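You operate a simulated robot arm through the tools that you are given. There is no shell and no other tool.

Carry out the task below with a simulated robot arm. There is one attempt and no reset: what you move stays moved.

TASK
Clamp the grey trim plate, push grey clips into both towers and stick a felt pad on its teal spot.
Fine: clamp it first; spare clips and pads stay where they are.

It is judged by the outcome, as a careful person would: the job done as asked, and still so three seconds after it is handed in. It fails if anything else is knocked over, pushed out of place, dropped, spilled or broken.

THE ROBOT
A 7-joint arm with a two-finger parallel gripper, fixed in place. Base frame: the origin is at the foot of the arm, x ahead of it, y to its left, z up; the work surface is at about z = 0.86. Units: m, degrees, N and s.
With the tool pointing down near the work surface it reaches from about 0.28 to 0.64 m from the base axis. Its first joint turns from -166.0 to 166.0 degrees. Payload 1.57 kg.
The TCP is the grasp point between the finger pads, 0.03 m short of the fingertips. In the tool frame z runs along the fingers and y along their closing line. The gripper opens to 0.08 m. The fingers are 0.017 m wide and 0.012 m thick; the gripper's body (0.04 by 0.082 m) begins 0.08 m behind the TCP.
Orientation is that of the tool frame in the base frame, as [roll, pitch, yaw] about the fixed x, y, z axes, in that order (R = Rz(yaw) Ry(pitch) Rx(roll)). With the fingers straight down and closing along the base's y, the tool's x points along the base's -x, its y along +y and its z along -z.

THE INTERFACE
- The arm moves only by the tool step_arm. Its argument "moves" is a list of rows, each a list of 7 numbers: the shift along the base's x, y, z in m, then the turn, a rotation vector about the base's x, y, z in degrees, then the finger opening in m, from 0 to 0.08. In form: [[dx, dy, dz, ax, ay, az, grip], ...]. A call has 1 to 20 rows; each row is the pose to reach, as a shift and turn from the pose commanded when the call began. Rows are played at 5 a second. More than 0.05 m and 8.6 degrees between two rows, or a gripper value outside its range, and nothing of the call is played. Where a pose cannot be reached the arm comes as near as it can. A force on the tool above 40 N (or 10 N above the force at the start of the call, whichever is more), or a blocked arm, ends the call early, and 0.2 s more pass. Each finger travels about 0.072 m/s and halts on what it meets, pressing with about 29 N; the grip force reading is that of the motor and also rises with nothing between the fingers. The clock runs only during rows and for 0.2 s after the last one: add rows that repeat a pose to give the fingers time. It gives the time, the measured TCP pose, the force on the tool (base axes), the opening and the grip force at its end, in the units of the frame above (readings bear some noise), with the torque about the TCP (base axes, N m) and any sound that the robot's microphone picked up, and new pictures: "pictures" is both (left out), scene, wrist or none.
- Cameras (640 x 400 px; columns grow to the right, rows downward): "scene" is fixed at [0.05, -0.5015, 1.5976]; the picture's right is [0.60, -0.80, 0.00], its down [-0.57, -0.43, -0.70] and it looks along [0.56, 0.42, -0.71] (base axes); focal length 373 px, centre (320, 200). "wrist" rides on the gripper at [0.072, -0.007, -0.122] in the tool frame; the picture's right is [0.09, 1.00, 0.00], its down [-0.84, 0.08, -0.54] and it looks along [-0.54, 0.05, 0.84] (tool axes); focal length 238 px, centre (320, 200). There is no depth. A picture from a camera that has moved, and an enlarged one, comes with that camera's place and axes in the base frame and with its lens.
- move_column(by): slides the trunk up (or, below 0, down) by that many m; the arm rides with it, the base frame stays. It gives what a move gives, with no picture.
- enlarge(camera, box): a new picture of the part [left, top, right, bottom] of that camera's present view, enlarged. The clock stands still meanwhile.
- finish_job(): hands the job in; it is judged then, once.

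Nothing tells you positions but the pictures and the camera data. Unless the task says otherwise, let go and move clear before handing in.

The tools are called after "Emit:" as name(argument=value, ...) on one line, values as JSON. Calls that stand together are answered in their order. step_arm: Moves the arm, as the interface text tells. Its arguments: {"type":"object","properties":{"moves":{"type":"array","items":{"type":"array","items":{"type":"number"}}},"pictures":{"type":"string","enum":["both","scene","wrist","none"]}},"required":["moves"]} The other tools are called the same way: move_column (by) slides the trunk up or down; enlarge (camera, box) takes an enlarged picture of a part of a camera's view; finish_job () hands the job in.

At the start:

```text
t: 0.0
tcp_pos: [0.3567, -0.3428, 1.2795]
tcp_rot: [180.0, 0.1, 180.0]
contact_force: [-0.6, -0.2, 0.0]
torque: [0.02, -0.01, 0.01]
gripper_width: 0.0798
finger_force: 0.0
trunk travel left (down, up): [-0.6, 0.39]
```

scene: 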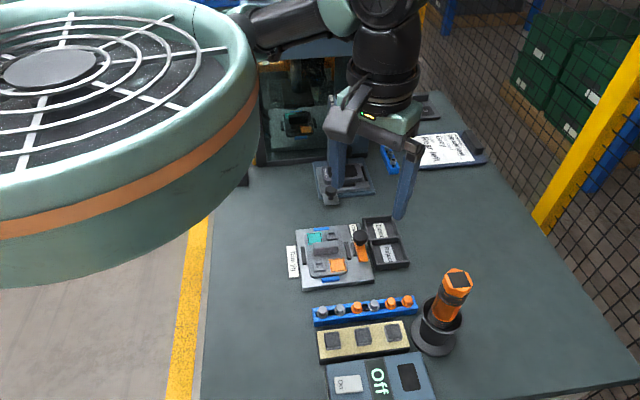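
wrist: 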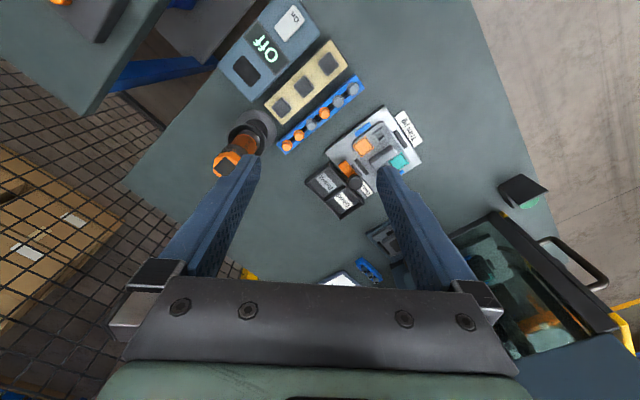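

I see a bench with a fixture holding the trim plate, a blue rail of grey and orange clips, a tan tray of felt pads, and an On/Off box. I'll enlarge the views first to identify the details.

Emit:
enlarge(camera="scene", box=[270, 210, 430, 310])

Emit:
enlarge(camera="scene", box=[300, 280, 480, 400])

Emit:
enlarge(camera="wrist", box=[290, 90, 450, 230])

Emit:
enlarge(camera="scene", box=[240, 60, 500, 220])

```text
4.00 times, centred on (350, 260) of scene
camera zoom: at [0.05, -0.5015, 1.5976], right [0.6, -0.8, 0.0], down [-0.57, -0.43, -0.7], along [0.56, 0.42, -0.71], focal length 1492 px, centre (200, -40)
```

zoom: 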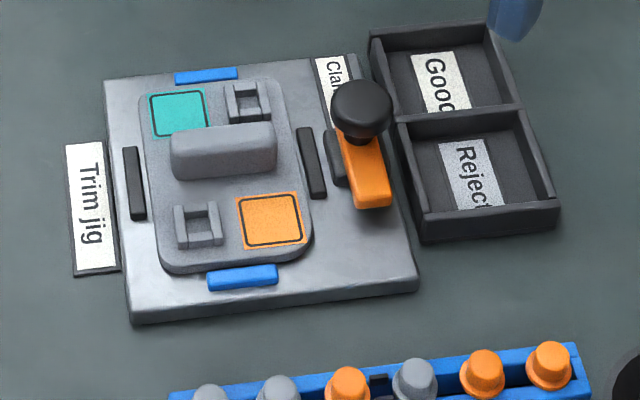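

```text
3.33 times, centred on (390, 340) of scene
camera zoom: at [0.05, -0.5015, 1.5976], right [0.6, -0.8, 0.0], down [-0.57, -0.43, -0.7], along [0.56, 0.42, -0.71], focal length 1243 px, centre (87, -267)
```

zoom: 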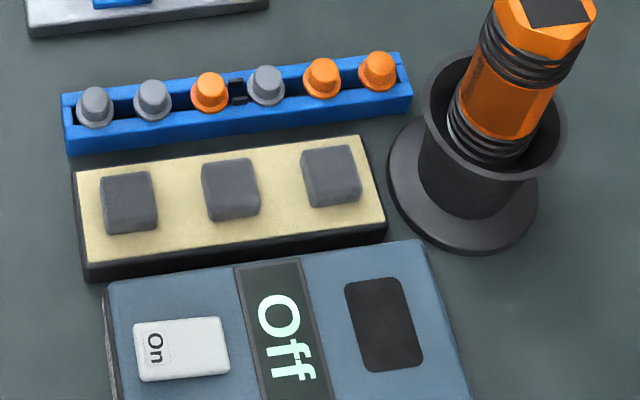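

```text
2.86 times, centred on (370, 160) of wrist
camera zoom: at [0.2852, -0.3505, 1.402], right [-0.09, 1.0, 0.0], down [0.84, 0.08, 0.54], along [0.54, 0.05, -0.84], focal length 681 px, centre (177, 314)
```

zoom: 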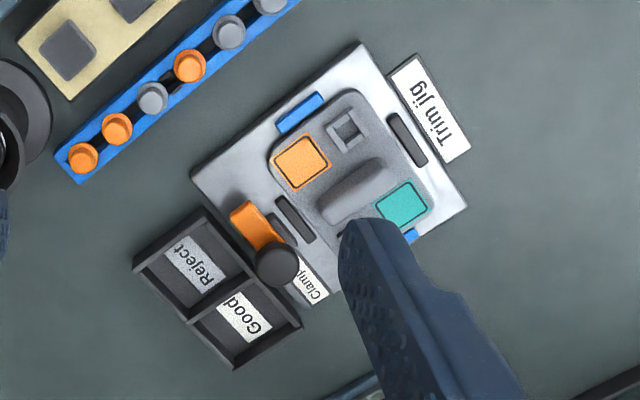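

```text
2.46 times, centred on (370, 140) of scene
camera zoom: at [0.05, -0.5015, 1.5976], right [0.6, -0.8, 0.0], down [-0.57, -0.43, -0.7], along [0.56, 0.42, -0.71], focal length 918 px, centre (197, 348)
```

zoom: 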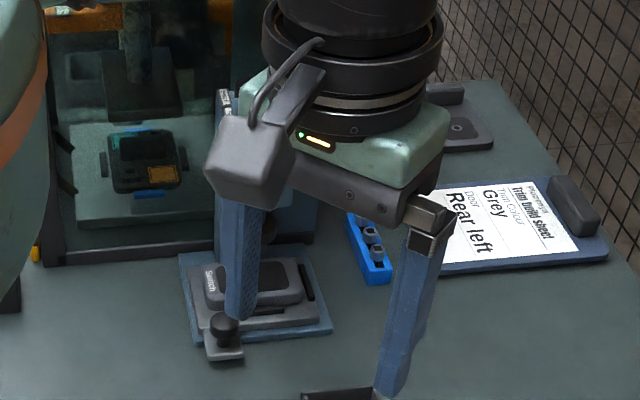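

The jig sits near (0.49, -0.21), turned about 45°, and the plate already lies in it. The clamp knob is near (0.54, -0.25). I'll bring the wrist camera closer to see how the clamp works.

Emit:
step_arm(moves=[[0, 0.03, -0.035, 0, 0, 0, 0.08], [-0.005, 0.06, -0.07, 0, 0, 0, 0.08], [-0.01, 0.09, -0.105, 0, 0, 0, 0.08], [-0.015, 0.11, -0.14, 0, 0, 0, 0.08], [-0.02, 0.12, -0.18, 0, 0, 0, 0.08], [-0.02, 0.12, -0.18, 0, 0, 0, 0.08]])

```text
t: 1.4
tcp_pos: [0.3378, -0.2226, 1.102]
tcp_rot: [-180.0, 0.0, 179.9]
contact_force: [0.1, 0.5, -0.8]
torque: [-0.01, -0.02, -0.02]
gripper_width: 0.0799
finger_force: 0.1
trunk travel left (down, up): [-0.6, 0.39]
camera wrist: at [0.2662, -0.2302, 1.2228], right [-0.09, 1.0, 0.0], down [0.84, 0.08, 0.54], along [0.54, 0.05, -0.84], focal length 238 px, centre (320, 200)
```

scene: 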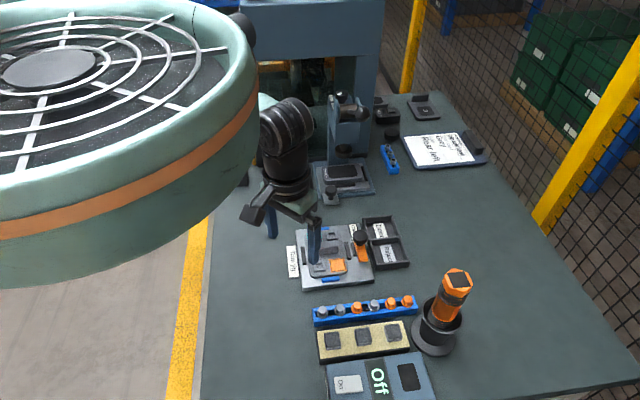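
wrist: 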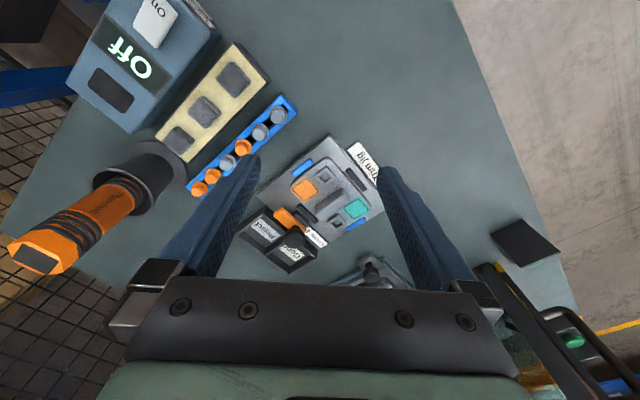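

The wrist camera now has a usable view of the jig, rail and pads, with the clamp beside the plate. I'll enlarge those parts.

Emit:
enlarge(camera="wrist", box=[230, 120, 400, 280])

Emit:
enlarge(camera="scene", box=[320, 210, 420, 290])

Emit:
enlarge(camera="wrist", box=[140, 30, 310, 210])

Emit:
enlarge(camera="scene", box=[300, 80, 500, 210])

```text
2.50 times, centred on (315, 200) of wrist
camera zoom: at [0.2662, -0.2302, 1.2228], right [-0.09, 1.0, 0.0], down [0.84, 0.08, 0.54], along [0.54, 0.05, -0.84], focal length 596 px, centre (332, 200)
```

zoom: 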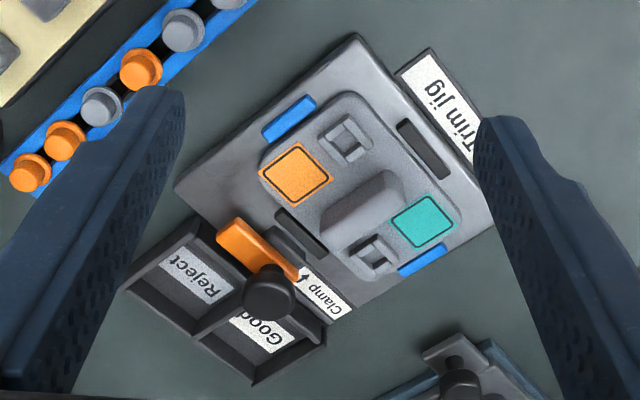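

```text
5.00 times, centred on (370, 250) of scene
camera zoom: at [0.05, -0.5015, 1.5976], right [0.6, -0.8, 0.0], down [-0.57, -0.43, -0.7], along [0.56, 0.42, -0.71], focal length 1865 px, centre (70, -50)
```

zoom: 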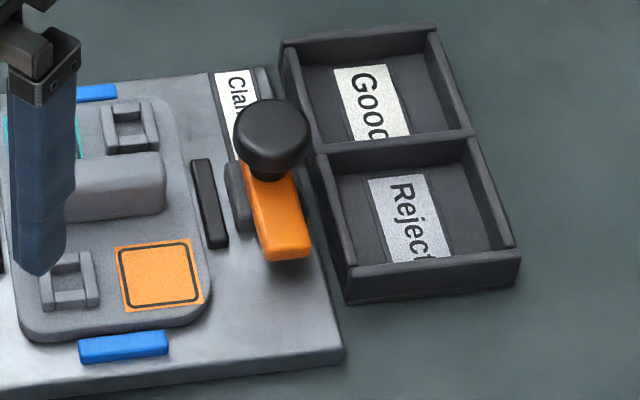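

```text
2.22 times, centred on (225, 120) of wrist
camera zoom: at [0.2662, -0.2302, 1.2228], right [-0.09, 1.0, 0.0], down [0.84, 0.08, 0.54], along [0.54, 0.05, -0.84], focal length 530 px, centre (531, 378)
```

zoom: 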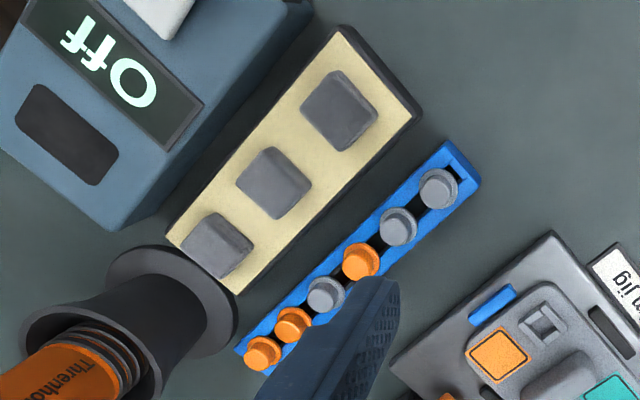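

```text
3.08 times, centred on (400, 145) of scene
camera zoom: at [0.05, -0.5015, 1.5976], right [0.6, -0.8, 0.0], down [-0.57, -0.43, -0.7], along [0.56, 0.42, -0.71], focal length 1148 px, centre (74, 369)
```

zoom: 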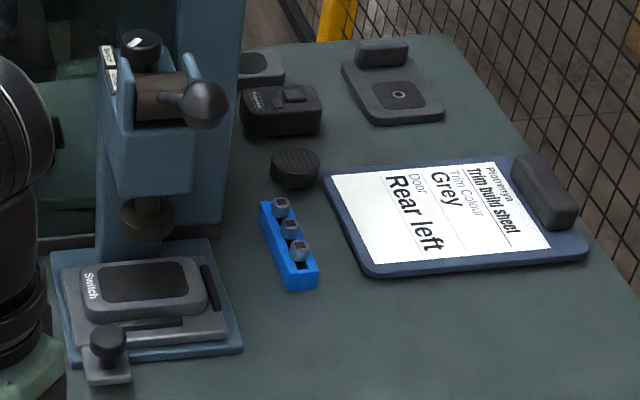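

The clamp is an orange lever with a black knob and an arrowed "Clamp" label. I'll turn the gripper 45° and move the camera close to the clamp to see how it operates.

Emit:
step_arm(moves=[[0.024, -0.0145, 0, 0, 0, 7.5, 0.08], [0.048, -0.029, 0, 0, 0, 15, 0.08], [0.072, -0.0435, -0.02, 0, 0, 22.5, 0.08], [0.096, -0.058, -0.04, 0, 0, 30, 0.08], [0.12, -0.0725, -0.06, 0, 0, 37.5, 0.08], [0.145, -0.087, -0.07, 0, 0, 45, 0.08], [0.145, -0.087, -0.07, 0, 0, 45, 0.08]])

Emit:
enlarge(camera="wrist", box=[220, 100, 420, 300])

```text
t: 3.0
tcp_pos: [0.4838, -0.3097, 1.031]
tcp_rot: [180.0, 0.0, -134.8]
contact_force: [1.1, -0.2, 0.1]
torque: [0.0, 0.01, 0.01]
gripper_width: 0.0801
finger_force: 0.1
trunk travel left (down, up): [-0.6, 0.39]
camera wrist: at [0.4375, -0.3662, 1.1519], right [-0.77, 0.64, 0.0], down [0.54, 0.65, 0.54], along [0.35, 0.42, -0.84], focal length 238 px, centre (320, 200)
```

scene: 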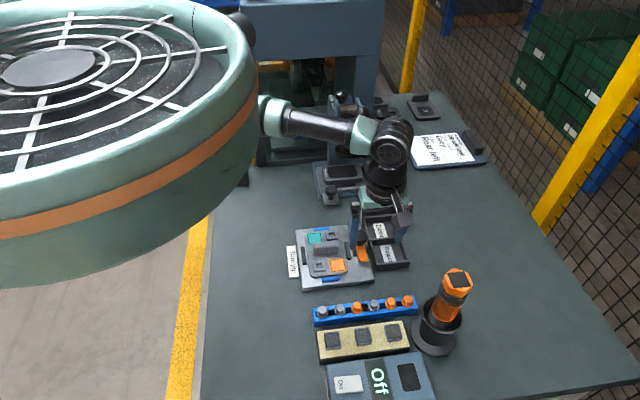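
wrist: 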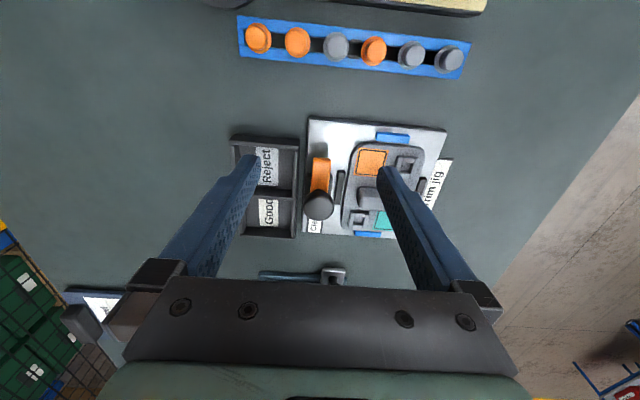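

```text
2.00 times, centred on (320, 200) of wrist
camera zoom: at [0.4375, -0.3662, 1.1519], right [-0.77, 0.64, 0.0], down [0.54, 0.65, 0.54], along [0.35, 0.42, -0.84], focal length 477 px, centre (320, 200)
```

zoom: 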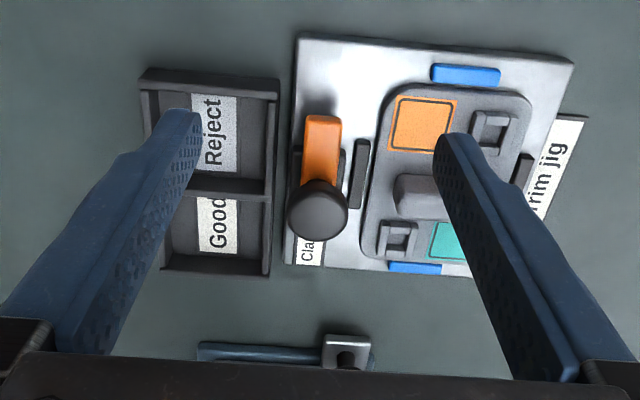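

The knob centre comes out near (0.534, -0.2525, 0.938), with the orange bar running from it toward -e2. I'll zoom tightly on the clamp from both cameras.

Emit:
enlarge(camera="wrist", box=[290, 140, 370, 240])

Emit:
enlarge(camera="scene", box=[335, 220, 395, 270])

```text
4.00 times, centred on (330, 190) of wrist
camera zoom: at [0.4375, -0.3662, 1.1519], right [-0.77, 0.64, 0.0], down [0.54, 0.65, 0.54], along [0.35, 0.42, -0.84], focal length 953 px, centre (280, 240)
```

zoom: 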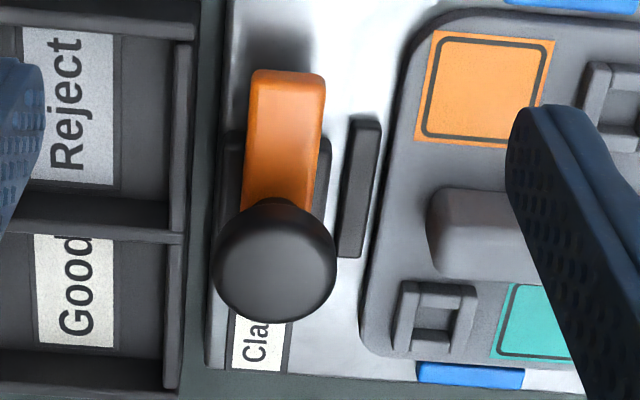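

```text
8.00 times, centred on (365, 245) of scene
camera zoom: at [0.05, -0.5015, 1.5976], right [0.6, -0.8, 0.0], down [-0.57, -0.43, -0.7], along [0.56, 0.42, -0.71], focal length 2984 px, centre (-40, -160)
```

zoom: 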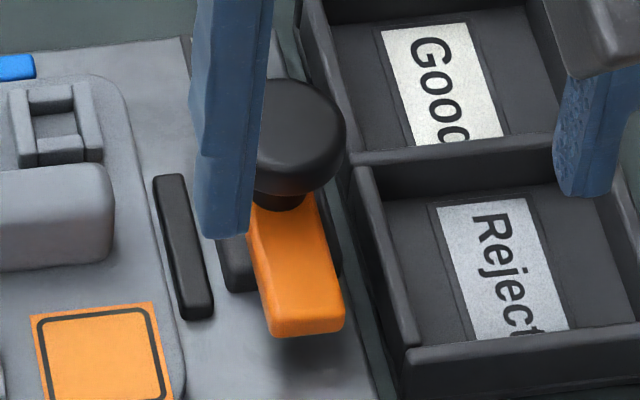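

The orange bar sits over a dark bracket with its free end floating. I need to see the arrow on the label, so I'll swing the camera around to look from the plate side.

Emit:
step_arm(moves=[[-0.003, 0.013, 0.01, 0, 0, -8.2, 0.08], [-0.006, 0.026, 0.02, 0, 0, -16.4, 0.08], [-0.01, 0.04, 0.03, 0, 0, -24.6, 0.08], [-0.014, 0.053, 0.04, 0, 0, -32.8, 0.08], [-0.018, 0.066, 0.04, 0, 0, -41, 0.08], [-0.021, 0.08, 0.04, 0, 0, -49.2, 0.08], [-0.025, 0.093, 0.04, 0, 0, -57.4, 0.08], [-0.028, 0.106, 0.04, 0, 0, -65.6, 0.08], [-0.032, 0.12, 0.04, 0, 0, -73.8, 0.08], [-0.035, 0.133, 0.03, 0, 0, -82, 0.08], [-0.039, 0.146, 0.02, 0, 0, -90, 0.08], [-0.039, 0.146, 0.02, 0, 0, -90, 0.08]])

Emit:
enlarge(camera="wrist", box=[270, 120, 400, 260])

Emit:
enlarge(camera="scene", box=[335, 220, 395, 270])

```text
t: 5.6
tcp_pos: [0.4437, -0.1631, 1.0505]
tcp_rot: [-180.0, 0.0, 134.9]
contact_force: [0.4, -0.7, -0.2]
torque: [0.03, 0.02, -0.02]
gripper_width: 0.0799
finger_force: 0.1
trunk travel left (down, up): [-0.6, 0.39]
camera wrist: at [0.3879, -0.1178, 1.1724], right [0.64, 0.77, 0.0], down [0.65, -0.54, 0.54], along [0.42, -0.35, -0.84], focal length 238 px, centre (320, 200)
```

scene: 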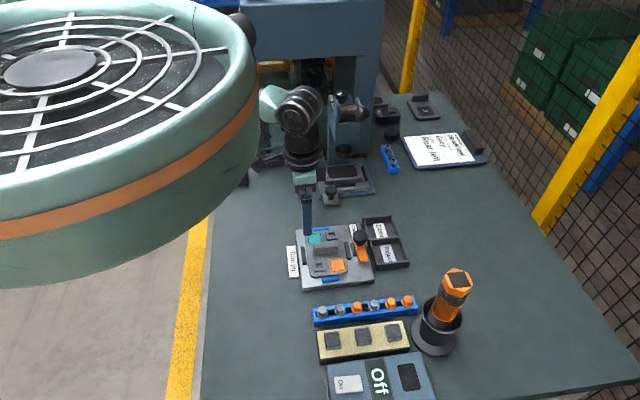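
wrist: 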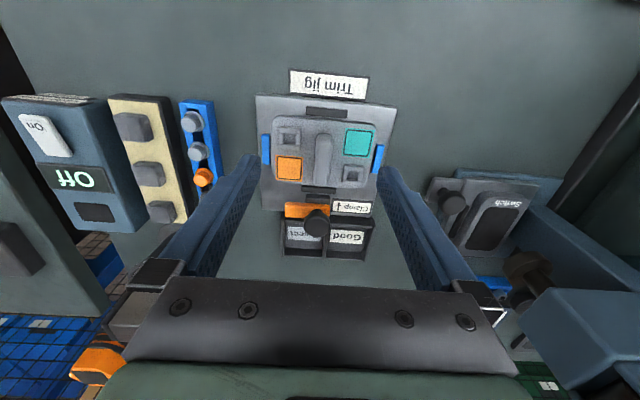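

```text
2.86 times, centred on (335, 190) of wrist
camera zoom: at [0.3879, -0.1178, 1.1724], right [0.64, 0.77, 0.0], down [0.65, -0.54, 0.54], along [0.42, -0.35, -0.84], focal length 681 px, centre (277, 229)
```

zoom: 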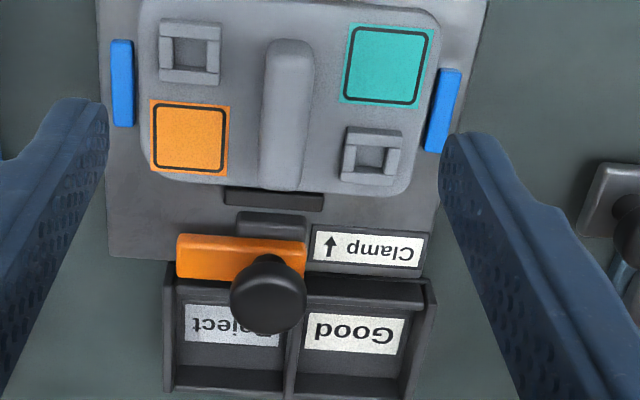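

```text
8.00 times, centred on (365, 245) of scene
camera zoom: at [0.05, -0.5015, 1.5976], right [0.6, -0.8, 0.0], down [-0.57, -0.43, -0.7], along [0.56, 0.42, -0.71], focal length 2984 px, centre (-40, -160)
```

zoom: 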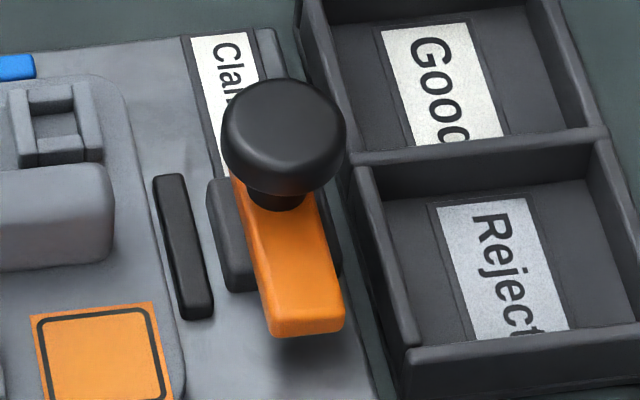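

The arrow points toward the plate, and the bar looks like a swing or slide clamp with its knob near (0.538, -0.248, 0.925). I'll go above the knob at yaw 225° and check alignment.

Emit:
step_arm(moves=[[0.008, -0.007, 0, 0, 0, 8.2, 0.08], [0.016, -0.014, 0, 0, 0, 16.4, 0.08], [0.025, -0.022, 0, 0, 0, 24.6, 0.08], [0.034, -0.03, 0, 0, 0, 32.8, 0.08], [0.042, -0.038, 0, 0, 0, 41, 0.08], [0.05, -0.046, 0, 0, 0, 49.2, 0.08], [0.06, -0.054, 0, 0, 0, 57.4, 0.08], [0.07, -0.062, 0, 0, 0, 65.6, 0.08], [0.078, -0.07, 0, 0, 0, 73.8, 0.08], [0.085, -0.077, 0, 0, 0, 82, 0.08], [0.0932, -0.0843, -0.02, 0, 0, 90, 0.08], [0.0932, -0.0843, -0.02, 0, 0, 90, 0.08]])

Emit:
enlarge(camera="wrist", box=[240, 80, 400, 220])

```text
t: 8.2
tcp_pos: [0.5356, -0.2496, 1.032]
tcp_rot: [-180.0, 0.1, -134.8]
contact_force: [0.0, 0.6, -0.6]
torque: [0.01, 0.04, -0.01]
gripper_width: 0.0801
finger_force: 0.0
trunk travel left (down, up): [-0.6, 0.39]
camera wrist: at [0.4903, -0.3047, 1.1534], right [-0.77, 0.64, 0.0], down [0.54, 0.65, 0.54], along [0.35, 0.42, -0.84], focal length 238 px, centre (320, 200)
```

scene: 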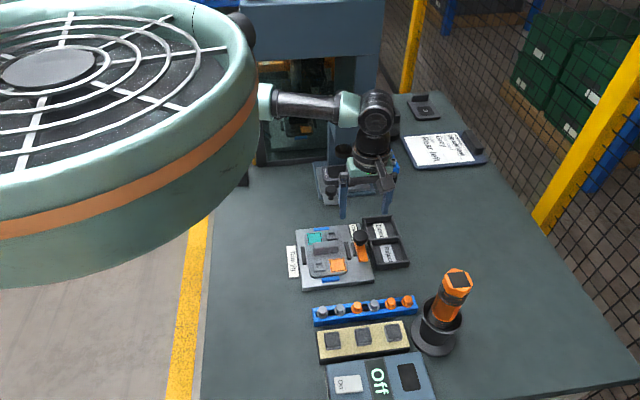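
wrist: 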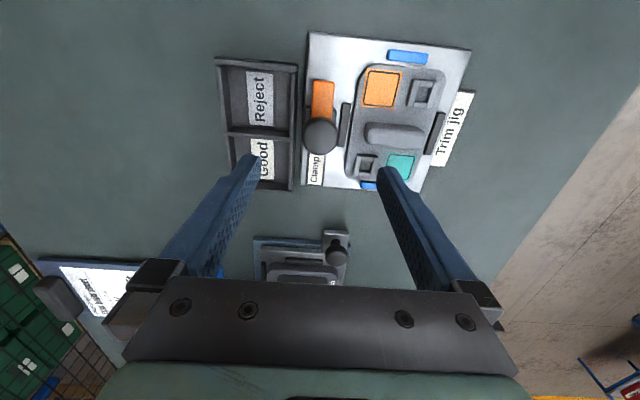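

```text
2.86 times, centred on (320, 150) of wrist
camera zoom: at [0.4903, -0.3047, 1.1534], right [-0.77, 0.64, 0.0], down [0.54, 0.65, 0.54], along [0.35, 0.42, -0.84], focal length 681 px, centre (320, 343)
```

zoom: 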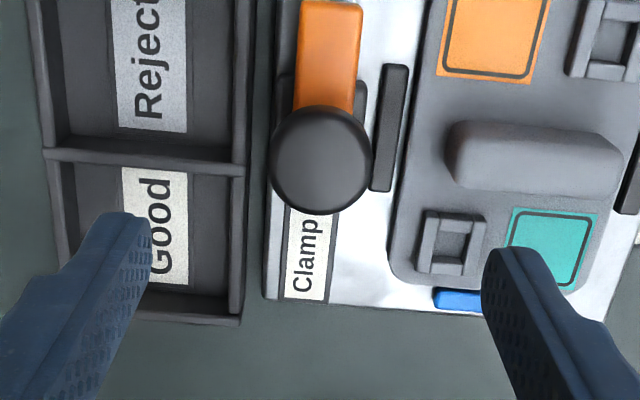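

The knob is directly below the grasp point. I'll descend around it with the fingers open and have a look before closing.

Emit:
step_arm(moves=[[0.0005, 0.0005, -0.03, 0, 0, 0, 0.08], [0.0005, 0.0005, -0.06, 0, 0, 0, 0.08], [0.0005, 0.0005, -0.08, 0, 0, 0, 0.08], [0.0005, 0.0005, -0.088, 0, 0, 0, 0.08], [0.0005, 0.0005, -0.088, 0, 0, 0, 0.08]])

Emit:
enlarge(camera="wrist", box=[240, 110, 400, 250])

Emit:
enlarge(camera="scene", box=[320, 190, 420, 270])

```text
t: 9.4
tcp_pos: [0.5355, -0.2473, 0.9447]
tcp_rot: [-179.8, 0.1, -135.0]
contact_force: [0.0, 1.5, 26.4]
torque: [1.0, 0.92, -0.09]
gripper_width: 0.0803
finger_force: 0.0
trunk travel left (down, up): [-0.6, 0.39]
camera wrist: at [0.4885, -0.3026, 1.0656], right [-0.77, 0.64, -0.01], down [0.53, 0.65, 0.54], along [0.35, 0.41, -0.84], focal length 238 px, centre (320, 200)
```

scene: 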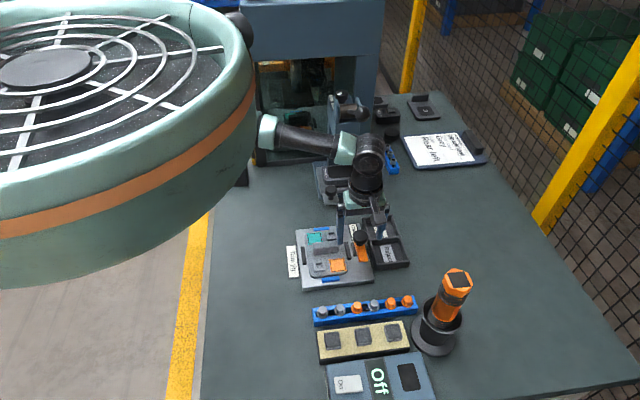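
wrist: 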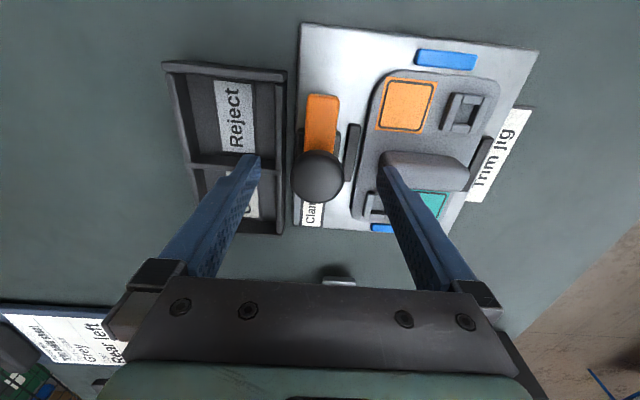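

```text
2.86 times, centred on (320, 180) of wrist
camera zoom: at [0.4885, -0.3026, 1.0656], right [-0.77, 0.64, -0.01], down [0.53, 0.65, 0.54], along [0.35, 0.41, -0.84], focal length 681 px, centre (320, 257)
```

zoom: 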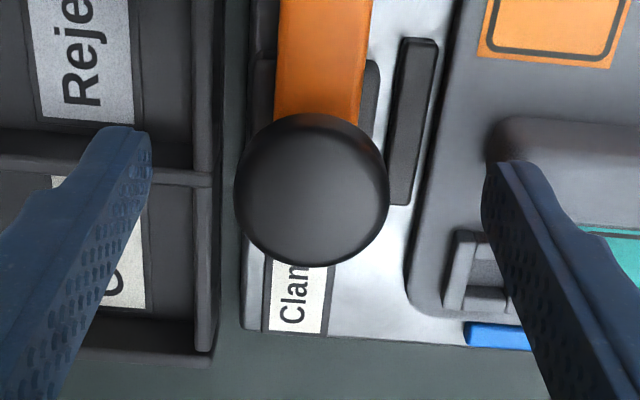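

```text
5.00 times, centred on (370, 230) of scene
camera zoom: at [0.05, -0.5015, 1.5976], right [0.6, -0.8, 0.0], down [-0.57, -0.43, -0.7], along [0.56, 0.42, -0.71], focal length 1865 px, centre (70, 50)
```

zoom: 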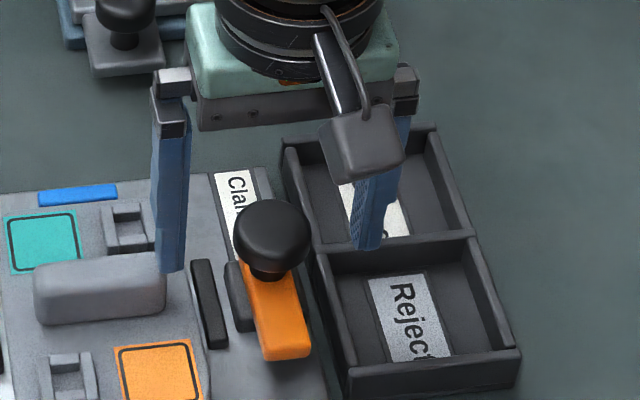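

The plate-side finger touched the ridge on the trim plate, so I'm backing straight up. I'll then narrow the opening so both fingers clear the ridge.

Emit:
step_arm(moves=[[0, 0, 0.02, 0, 0, 0, 0.08], [0, 0, 0.03, 0, 0, 0, 0.07], [0, 0, 0.03, 0, 0, 0, 0.055], [0, 0, 0.03, 0, 0, 0, 0.05], [0, 0, 0.03, 0, 0, 0, 0.05]])

Emit:
enlarge(camera="wrist", box=[240, 80, 420, 230])

Emit:
enlarge(camera="scene", box=[280, 210, 400, 300])

```text
t: 10.6
tcp_pos: [0.5361, -0.2478, 0.9697]
tcp_rot: [-180.0, 0.0, -135.0]
contact_force: [-0.5, 0.7, -0.2]
torque: [0.04, -0.04, -0.02]
gripper_width: 0.05
finger_force: 0.1
trunk travel left (down, up): [-0.6, 0.39]
camera wrist: at [0.491, -0.3033, 1.0914], right [-0.77, 0.64, 0.0], down [0.54, 0.65, 0.54], along [0.35, 0.42, -0.84], focal length 238 px, centre (320, 200)
```

scene: 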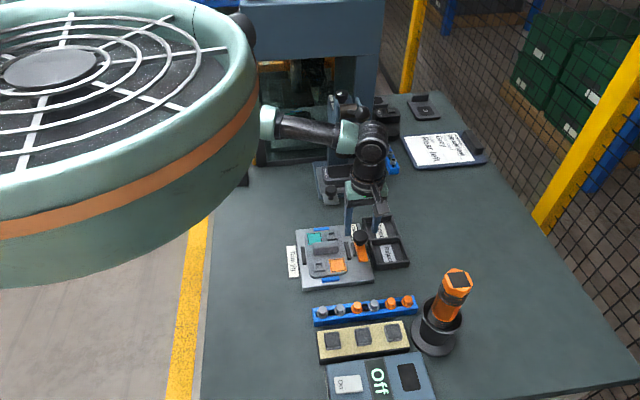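
wrist: 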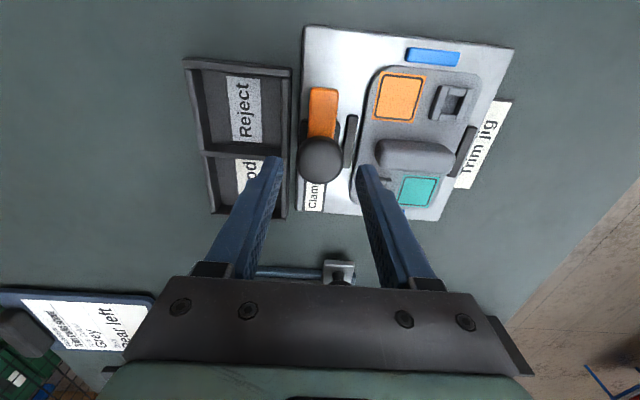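

```text
2.67 times, centred on (330, 155) of wrist
camera zoom: at [0.491, -0.3033, 1.0914], right [-0.77, 0.64, 0.0], down [0.54, 0.65, 0.54], along [0.35, 0.42, -0.84], focal length 636 px, centre (293, 320)
```

zoom: 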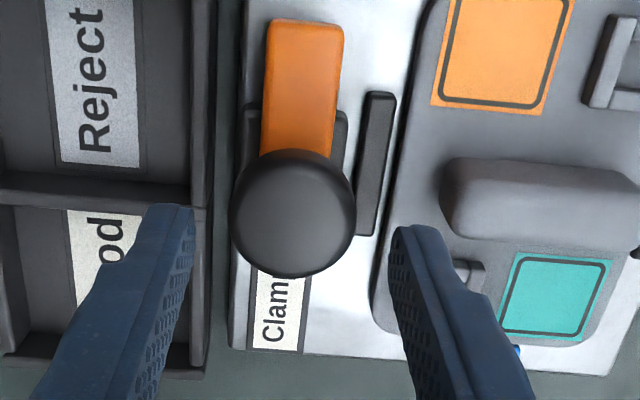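

```text
4.44 times, centred on (340, 255) of scene
camera zoom: at [0.05, -0.5015, 1.5976], right [0.6, -0.8, 0.0], down [-0.57, -0.43, -0.7], along [0.56, 0.42, -0.71], focal length 1658 px, centre (231, -44)
```

zoom: 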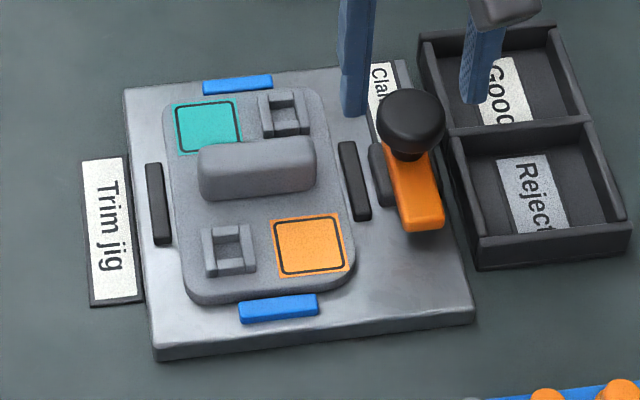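

The plate is undisturbed, and with the narrower opening the fingers fit between ridge and tray. I'll descend and grip the knob.

Emit:
step_arm(moves=[[0, 0, -0.01, 0, 0, 0, 0.05], [0, 0, -0.02, 0, 0, 0, 0.05], [0, 0, -0.027, 0, 0, 0, 0.05], [0, 0, -0.027, 0, 0, 0, 0.03], [0, 0, -0.027, 0, 0, 0, 0.03], [0, 0, -0.027, 0, 0, 0, 0.03]])

Emit:
enlarge(camera="scene", box=[320, 200, 410, 270])

```text
t: 12.0
tcp_pos: [0.5363, -0.2471, 0.9453]
tcp_rot: [-179.9, -0.1, -135.1]
contact_force: [3.4, -3.2, 0.0]
torque: [-0.04, -0.26, -0.02]
gripper_width: 0.0357
finger_force: 42.5
trunk travel left (down, up): [-0.6, 0.39]
camera wrist: at [0.4907, -0.3038, 1.066], right [-0.77, 0.64, 0.0], down [0.54, 0.65, 0.54], along [0.35, 0.42, -0.84], focal length 238 px, centre (320, 200)
```

scene: 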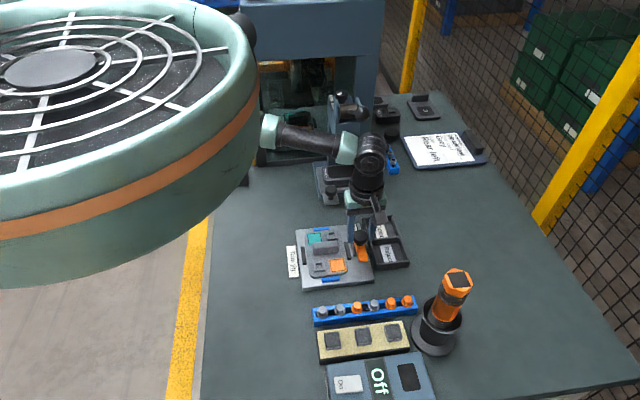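
wrist: 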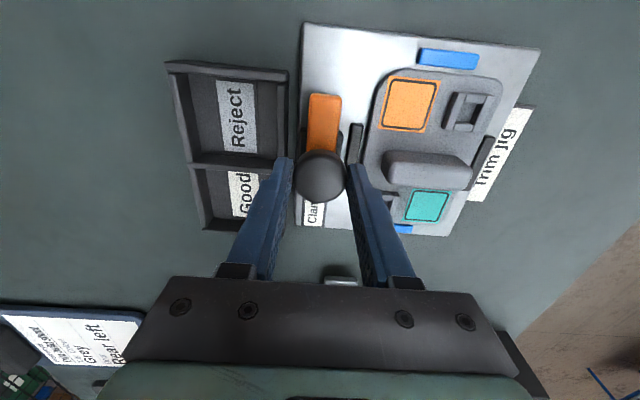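

```text
5.71 times, centred on (365, 235) of scene
camera zoom: at [0.05, -0.5015, 1.5976], right [0.6, -0.8, 0.0], down [-0.57, -0.43, -0.7], along [0.56, 0.42, -0.71], focal length 2132 px, centre (63, 0)
```

zoom: 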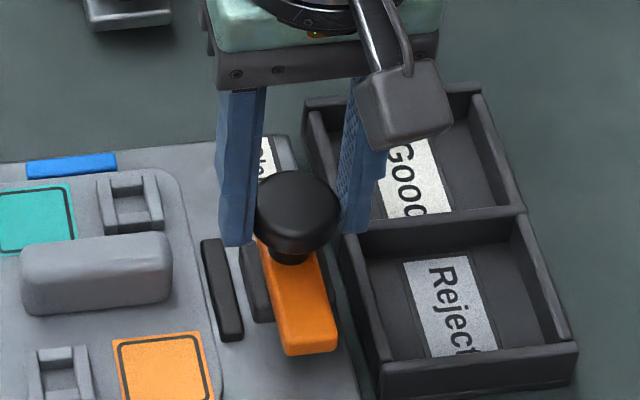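

The knob is held. I'll first test a small push toward the plate along the arrow and read the force.

Emit:
step_arm(moves=[[-0.0015, 0.0015, 0, 0, 0, 0, 0.03], [-0.003, 0.003, 0, 0, 0, 0, 0.03], [-0.004, 0.004, 0, 0, 0, 0, 0.03], [-0.004, 0.004, 0, 0, 0, 0, 0.03]])

Emit:
enlarge(camera="wrist", box=[250, 80, 400, 210])

```text
t: 13.0
tcp_pos: [0.5368, -0.2475, 0.9449]
tcp_rot: [-179.5, -0.1, -135.0]
contact_force: [27.7, -19.4, -2.2]
torque: [0.35, -0.4, -0.04]
gripper_width: 0.0359
finger_force: 42.4
trunk travel left (down, up): [-0.6, 0.39]
camera wrist: at [0.4899, -0.303, 1.066], right [-0.77, 0.64, -0.01], down [0.53, 0.65, 0.54], along [0.35, 0.41, -0.84], focal length 238 px, centre (320, 200)
```

scene: 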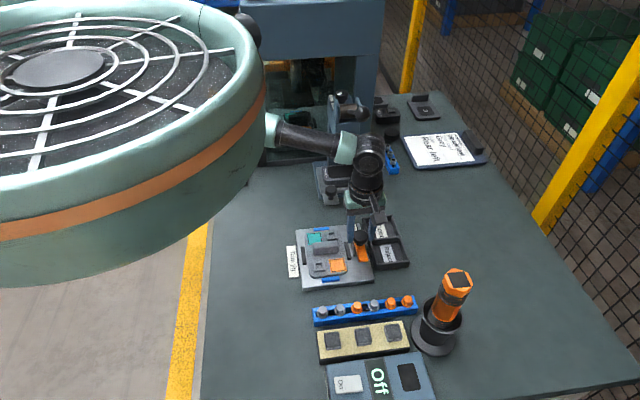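
wrist: 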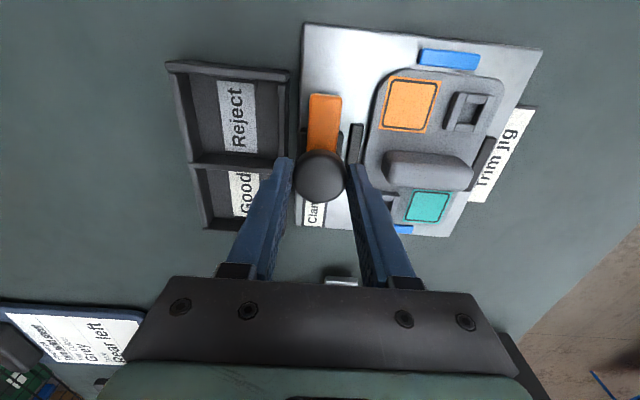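

```text
3.08 times, centred on (325, 145) of wrist
camera zoom: at [0.4899, -0.303, 1.066], right [-0.77, 0.64, -0.01], down [0.53, 0.65, 0.54], along [0.35, 0.41, -0.84], focal length 733 px, centre (305, 369)
```

zoom: 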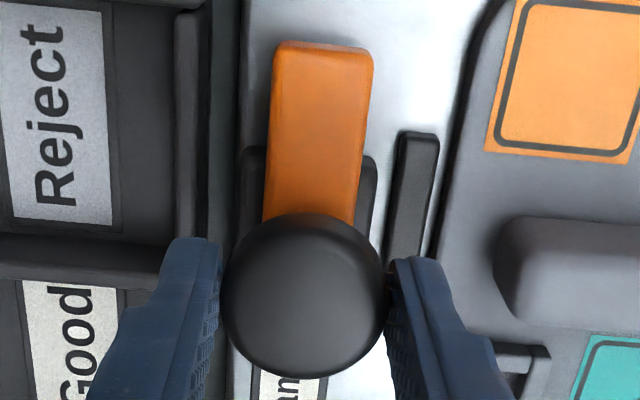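

It's rigid to sliding, so it should be a swing clamp pivoting under the knob. I'll release the side load and try twisting it toward the plate (clockwise from above).

Emit:
step_arm(moves=[[0.0045, -0.0045, 0, 0, 0, 0, 0.025], [0.0045, -0.0045, 0, 0, 0, -5, 0.025], [0.0045, -0.0045, 0, 0, 0, -10, 0.025], [0.0045, -0.0045, 0, 0, 0, -15, 0.025], [0.0045, -0.0045, 0, 0, 0, -15, 0.025]])

Emit:
enlarge(camera="scene", box=[320, 200, 410, 270])

```text
t: 14.2
tcp_pos: [0.5358, -0.2487, 0.9453]
tcp_rot: [179.8, 0.0, -150.1]
contact_force: [2.4, 4.2, 3.5]
torque: [0.32, 0.39, 0.03]
gripper_width: 0.0358
finger_force: 42.8
trunk travel left (down, up): [-0.6, 0.39]
camera wrist: at [0.4782, -0.2902, 1.0661], right [-0.58, 0.82, 0.0], down [0.69, 0.48, 0.54], along [0.44, 0.31, -0.84], focal length 238 px, centre (320, 200)
```

scene: 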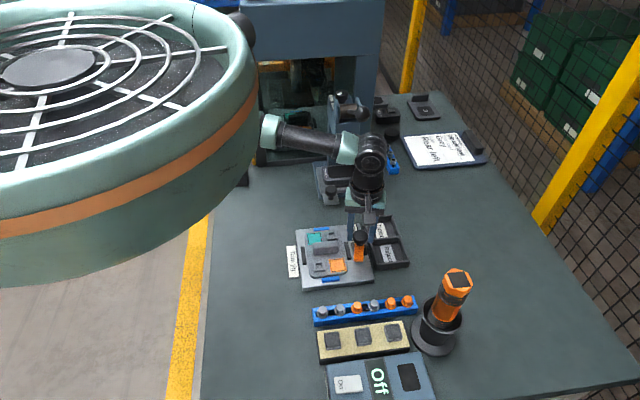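
wrist: 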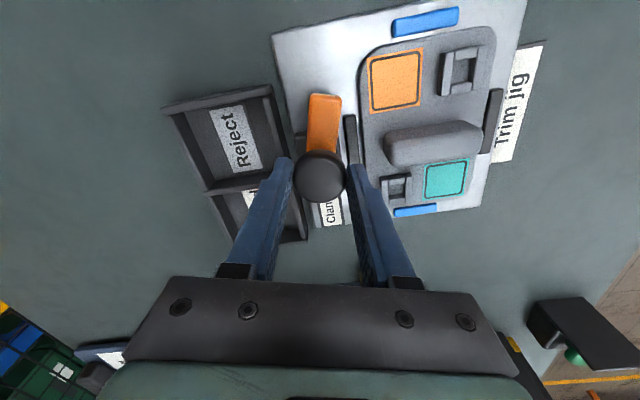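

```text
5.71 times, centred on (365, 235) of scene
camera zoom: at [0.05, -0.5015, 1.5976], right [0.6, -0.8, 0.0], down [-0.57, -0.43, -0.7], along [0.56, 0.42, -0.71], focal length 2132 px, centre (63, 0)
```

zoom: 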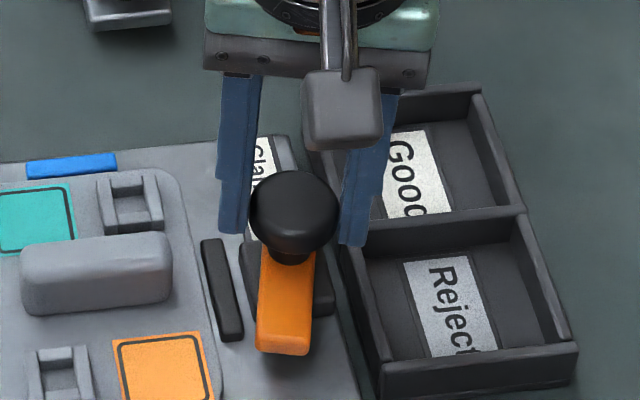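

The bar turns with the knob. I'll continue the twist toward a full 90°.

Emit:
step_arm(moves=[[0, 0, 0, 0, 0, -6, 0.025], [0, 0, 0, 0, 0, -12, 0.025], [0, 0, 0, 0, 0, -18, 0.025], [0, 0, 0, 0, 0, -24, 0.025], [0, 0, 0, 0, 0, -30, 0.025], [0, 0, 0, 0, 0, -36, 0.025], [0, 0, 0, 0, 0, -42, 0.025], [0, 0, 0, 0, 0, -45, 0.025], [0, 0, 0, 0, 0, -45, 0.025]])

Emit:
enlarge(camera="scene", box=[320, 200, 410, 270])

Emit:
enlarge(camera="wrist", box=[250, 80, 400, 210])

```text
t: 16.2
tcp_pos: [0.5367, -0.2474, 0.9455]
tcp_rot: [-179.9, 0.0, 165.0]
contact_force: [-1.8, 10.0, -8.7]
torque: [0.29, -0.33, 0.03]
gripper_width: 0.0358
finger_force: 42.4
trunk travel left (down, up): [-0.6, 0.39]
camera wrist: at [0.4659, -0.2355, 1.0662], right [0.17, 0.99, 0.0], down [0.83, -0.14, 0.54], along [0.53, -0.09, -0.84], focal length 238 px, centre (320, 200)
```

scene: 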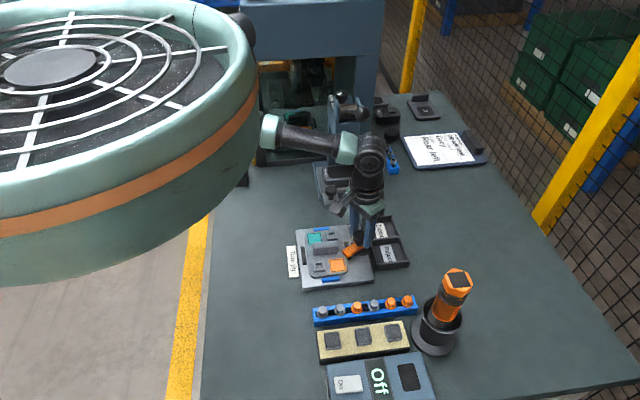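
wrist: 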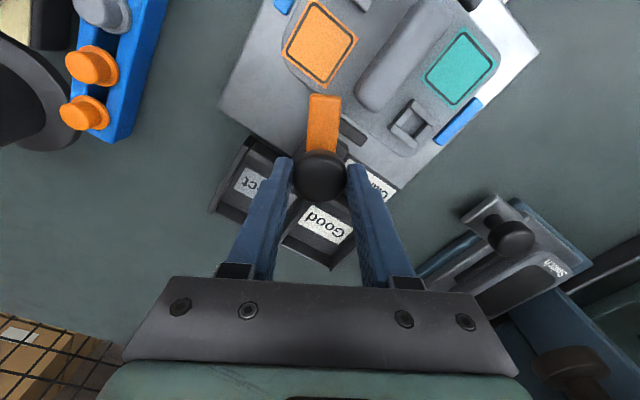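

```text
5.71 times, centred on (365, 235) of scene
camera zoom: at [0.05, -0.5015, 1.5976], right [0.6, -0.8, 0.0], down [-0.57, -0.43, -0.7], along [0.56, 0.42, -0.71], focal length 2132 px, centre (63, 0)
```

zoom: 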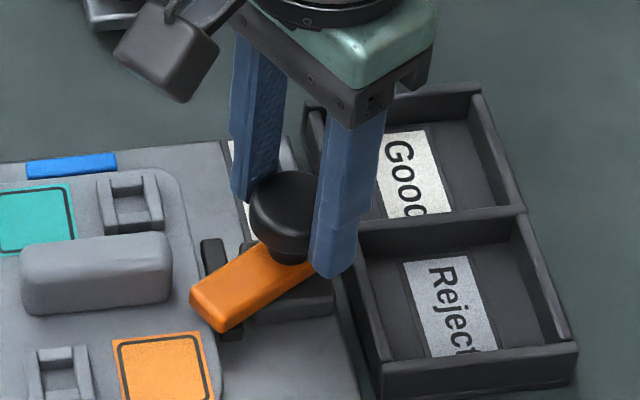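

```text
3.08 times, centred on (325, 145) of wrist
camera zoom: at [0.4659, -0.2355, 1.0662], right [0.17, 0.99, 0.0], down [0.83, -0.14, 0.54], along [0.53, -0.09, -0.84], focal length 733 px, centre (305, 369)
```

zoom: 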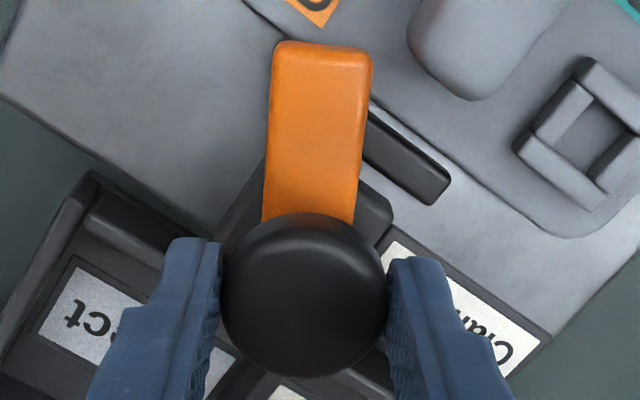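

The bar is sweeping over the locator onto the plate edge. I'll complete the last 30°.

Emit:
step_arm(moves=[[0, 0, 0, 0, 0, -6, 0.025], [0, 0, 0, 0, 0, -12, 0.025], [0, 0, 0, 0, 0, -18, 0.025], [0, 0, 0, 0, 0, -24, 0.025], [0, 0, 0, 0, 0, -30, 0.025], [0, 0, 0, 0, 0, -30, 0.025]])

Emit:
enlarge(camera="scene", box=[320, 200, 410, 270])

Emit:
enlarge(camera="wrist", box=[250, 80, 400, 210])

```text
t: 17.6
tcp_pos: [0.5379, -0.2463, 0.9446]
tcp_rot: [-179.9, -0.2, 134.9]
contact_force: [-5.3, 15.0, -12.8]
torque: [-0.33, -0.43, 0.18]
gripper_width: 0.0356
finger_force: 42.8
trunk travel left (down, up): [-0.6, 0.39]
camera wrist: at [0.482, -0.2015, 1.0664], right [0.64, 0.77, 0.0], down [0.65, -0.54, 0.54], along [0.41, -0.35, -0.84], focal length 238 px, centre (320, 200)
```

scene: 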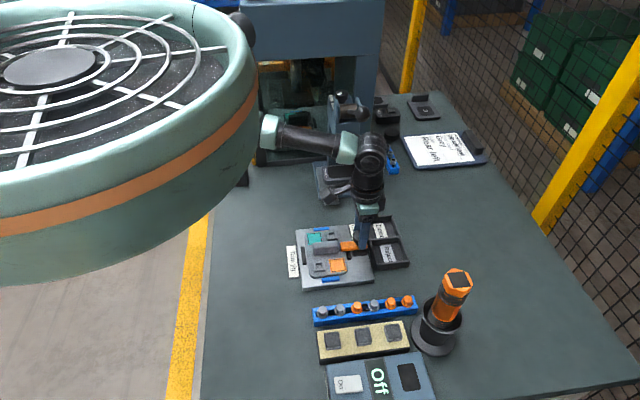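
wrist: 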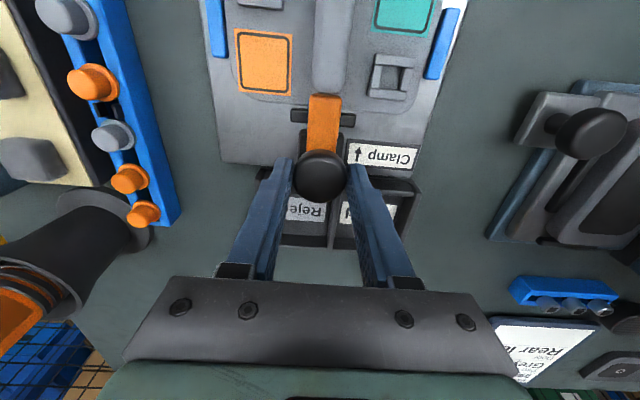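

```text
5.71 times, centred on (365, 235) of scene
camera zoom: at [0.05, -0.5015, 1.5976], right [0.6, -0.8, 0.0], down [-0.57, -0.43, -0.7], along [0.56, 0.42, -0.71], focal length 2132 px, centre (63, 0)
```

zoom: 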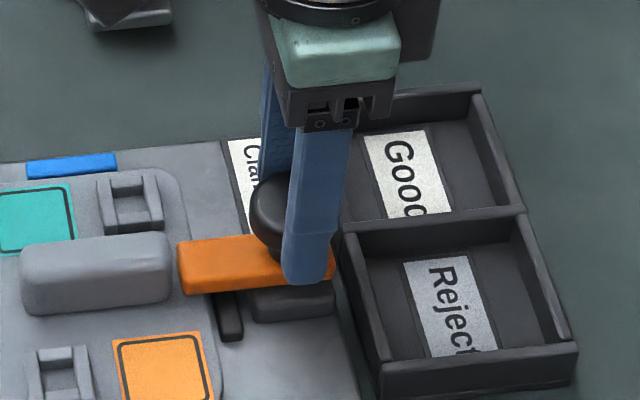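

```text
3.08 times, centred on (325, 145) of wrist
camera zoom: at [0.482, -0.2015, 1.0664], right [0.64, 0.77, 0.0], down [0.65, -0.54, 0.54], along [0.41, -0.35, -0.84], focal length 733 px, centre (305, 369)
```

zoom: 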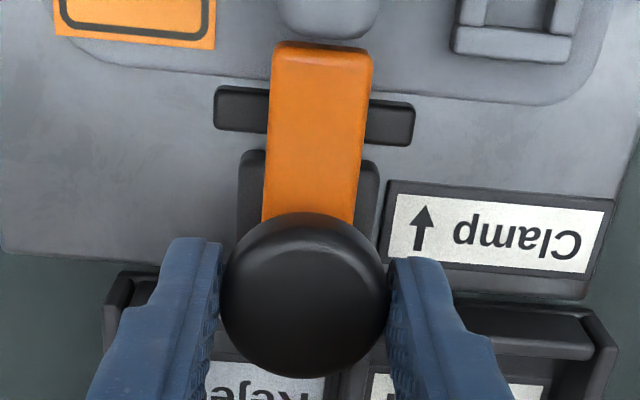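

The bar now lies over the plate edge, aligned with the arrow. I'll try a few degrees more to feel whether it's at its stop.

Emit:
step_arm(moves=[[-0.001, -0.001, 0, 0, 0, -2, 0.025], [-0.001, -0.001, 0, 0, 0, -4, 0.025], [-0.001, -0.001, 0, 0, 0, -6, 0.025], [-0.001, -0.001, 0, 0, 0, -6, 0.025]], pictures="wrist")

Emit:
enlarge(camera="wrist", box=[250, 80, 400, 210])

```text
t: 18.6
tcp_pos: [0.5378, -0.249, 0.9465]
tcp_rot: [179.9, -0.1, 129.0]
contact_force: [6.7, 14.6, -12.8]
torque: [0.02, -0.42, 0.27]
gripper_width: 0.0354
finger_force: 42.6
trunk travel left (down, up): [-0.6, 0.39]
camera wrist: at [0.4875, -0.1971, 1.0666], right [0.72, 0.7, 0.0], down [0.59, -0.6, 0.54], along [0.38, -0.39, -0.84], focal length 238 px, centre (320, 200)
```

wrist: 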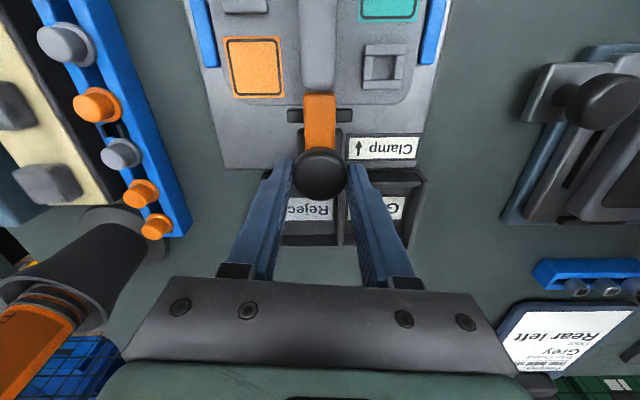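

```text
3.08 times, centred on (325, 145) of wrist
camera zoom: at [0.4875, -0.1971, 1.0666], right [0.72, 0.7, 0.0], down [0.59, -0.6, 0.54], along [0.38, -0.39, -0.84], focal length 733 px, centre (305, 369)
```

zoom: 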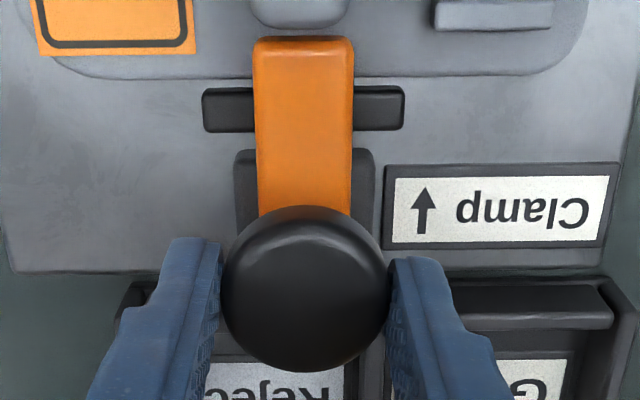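

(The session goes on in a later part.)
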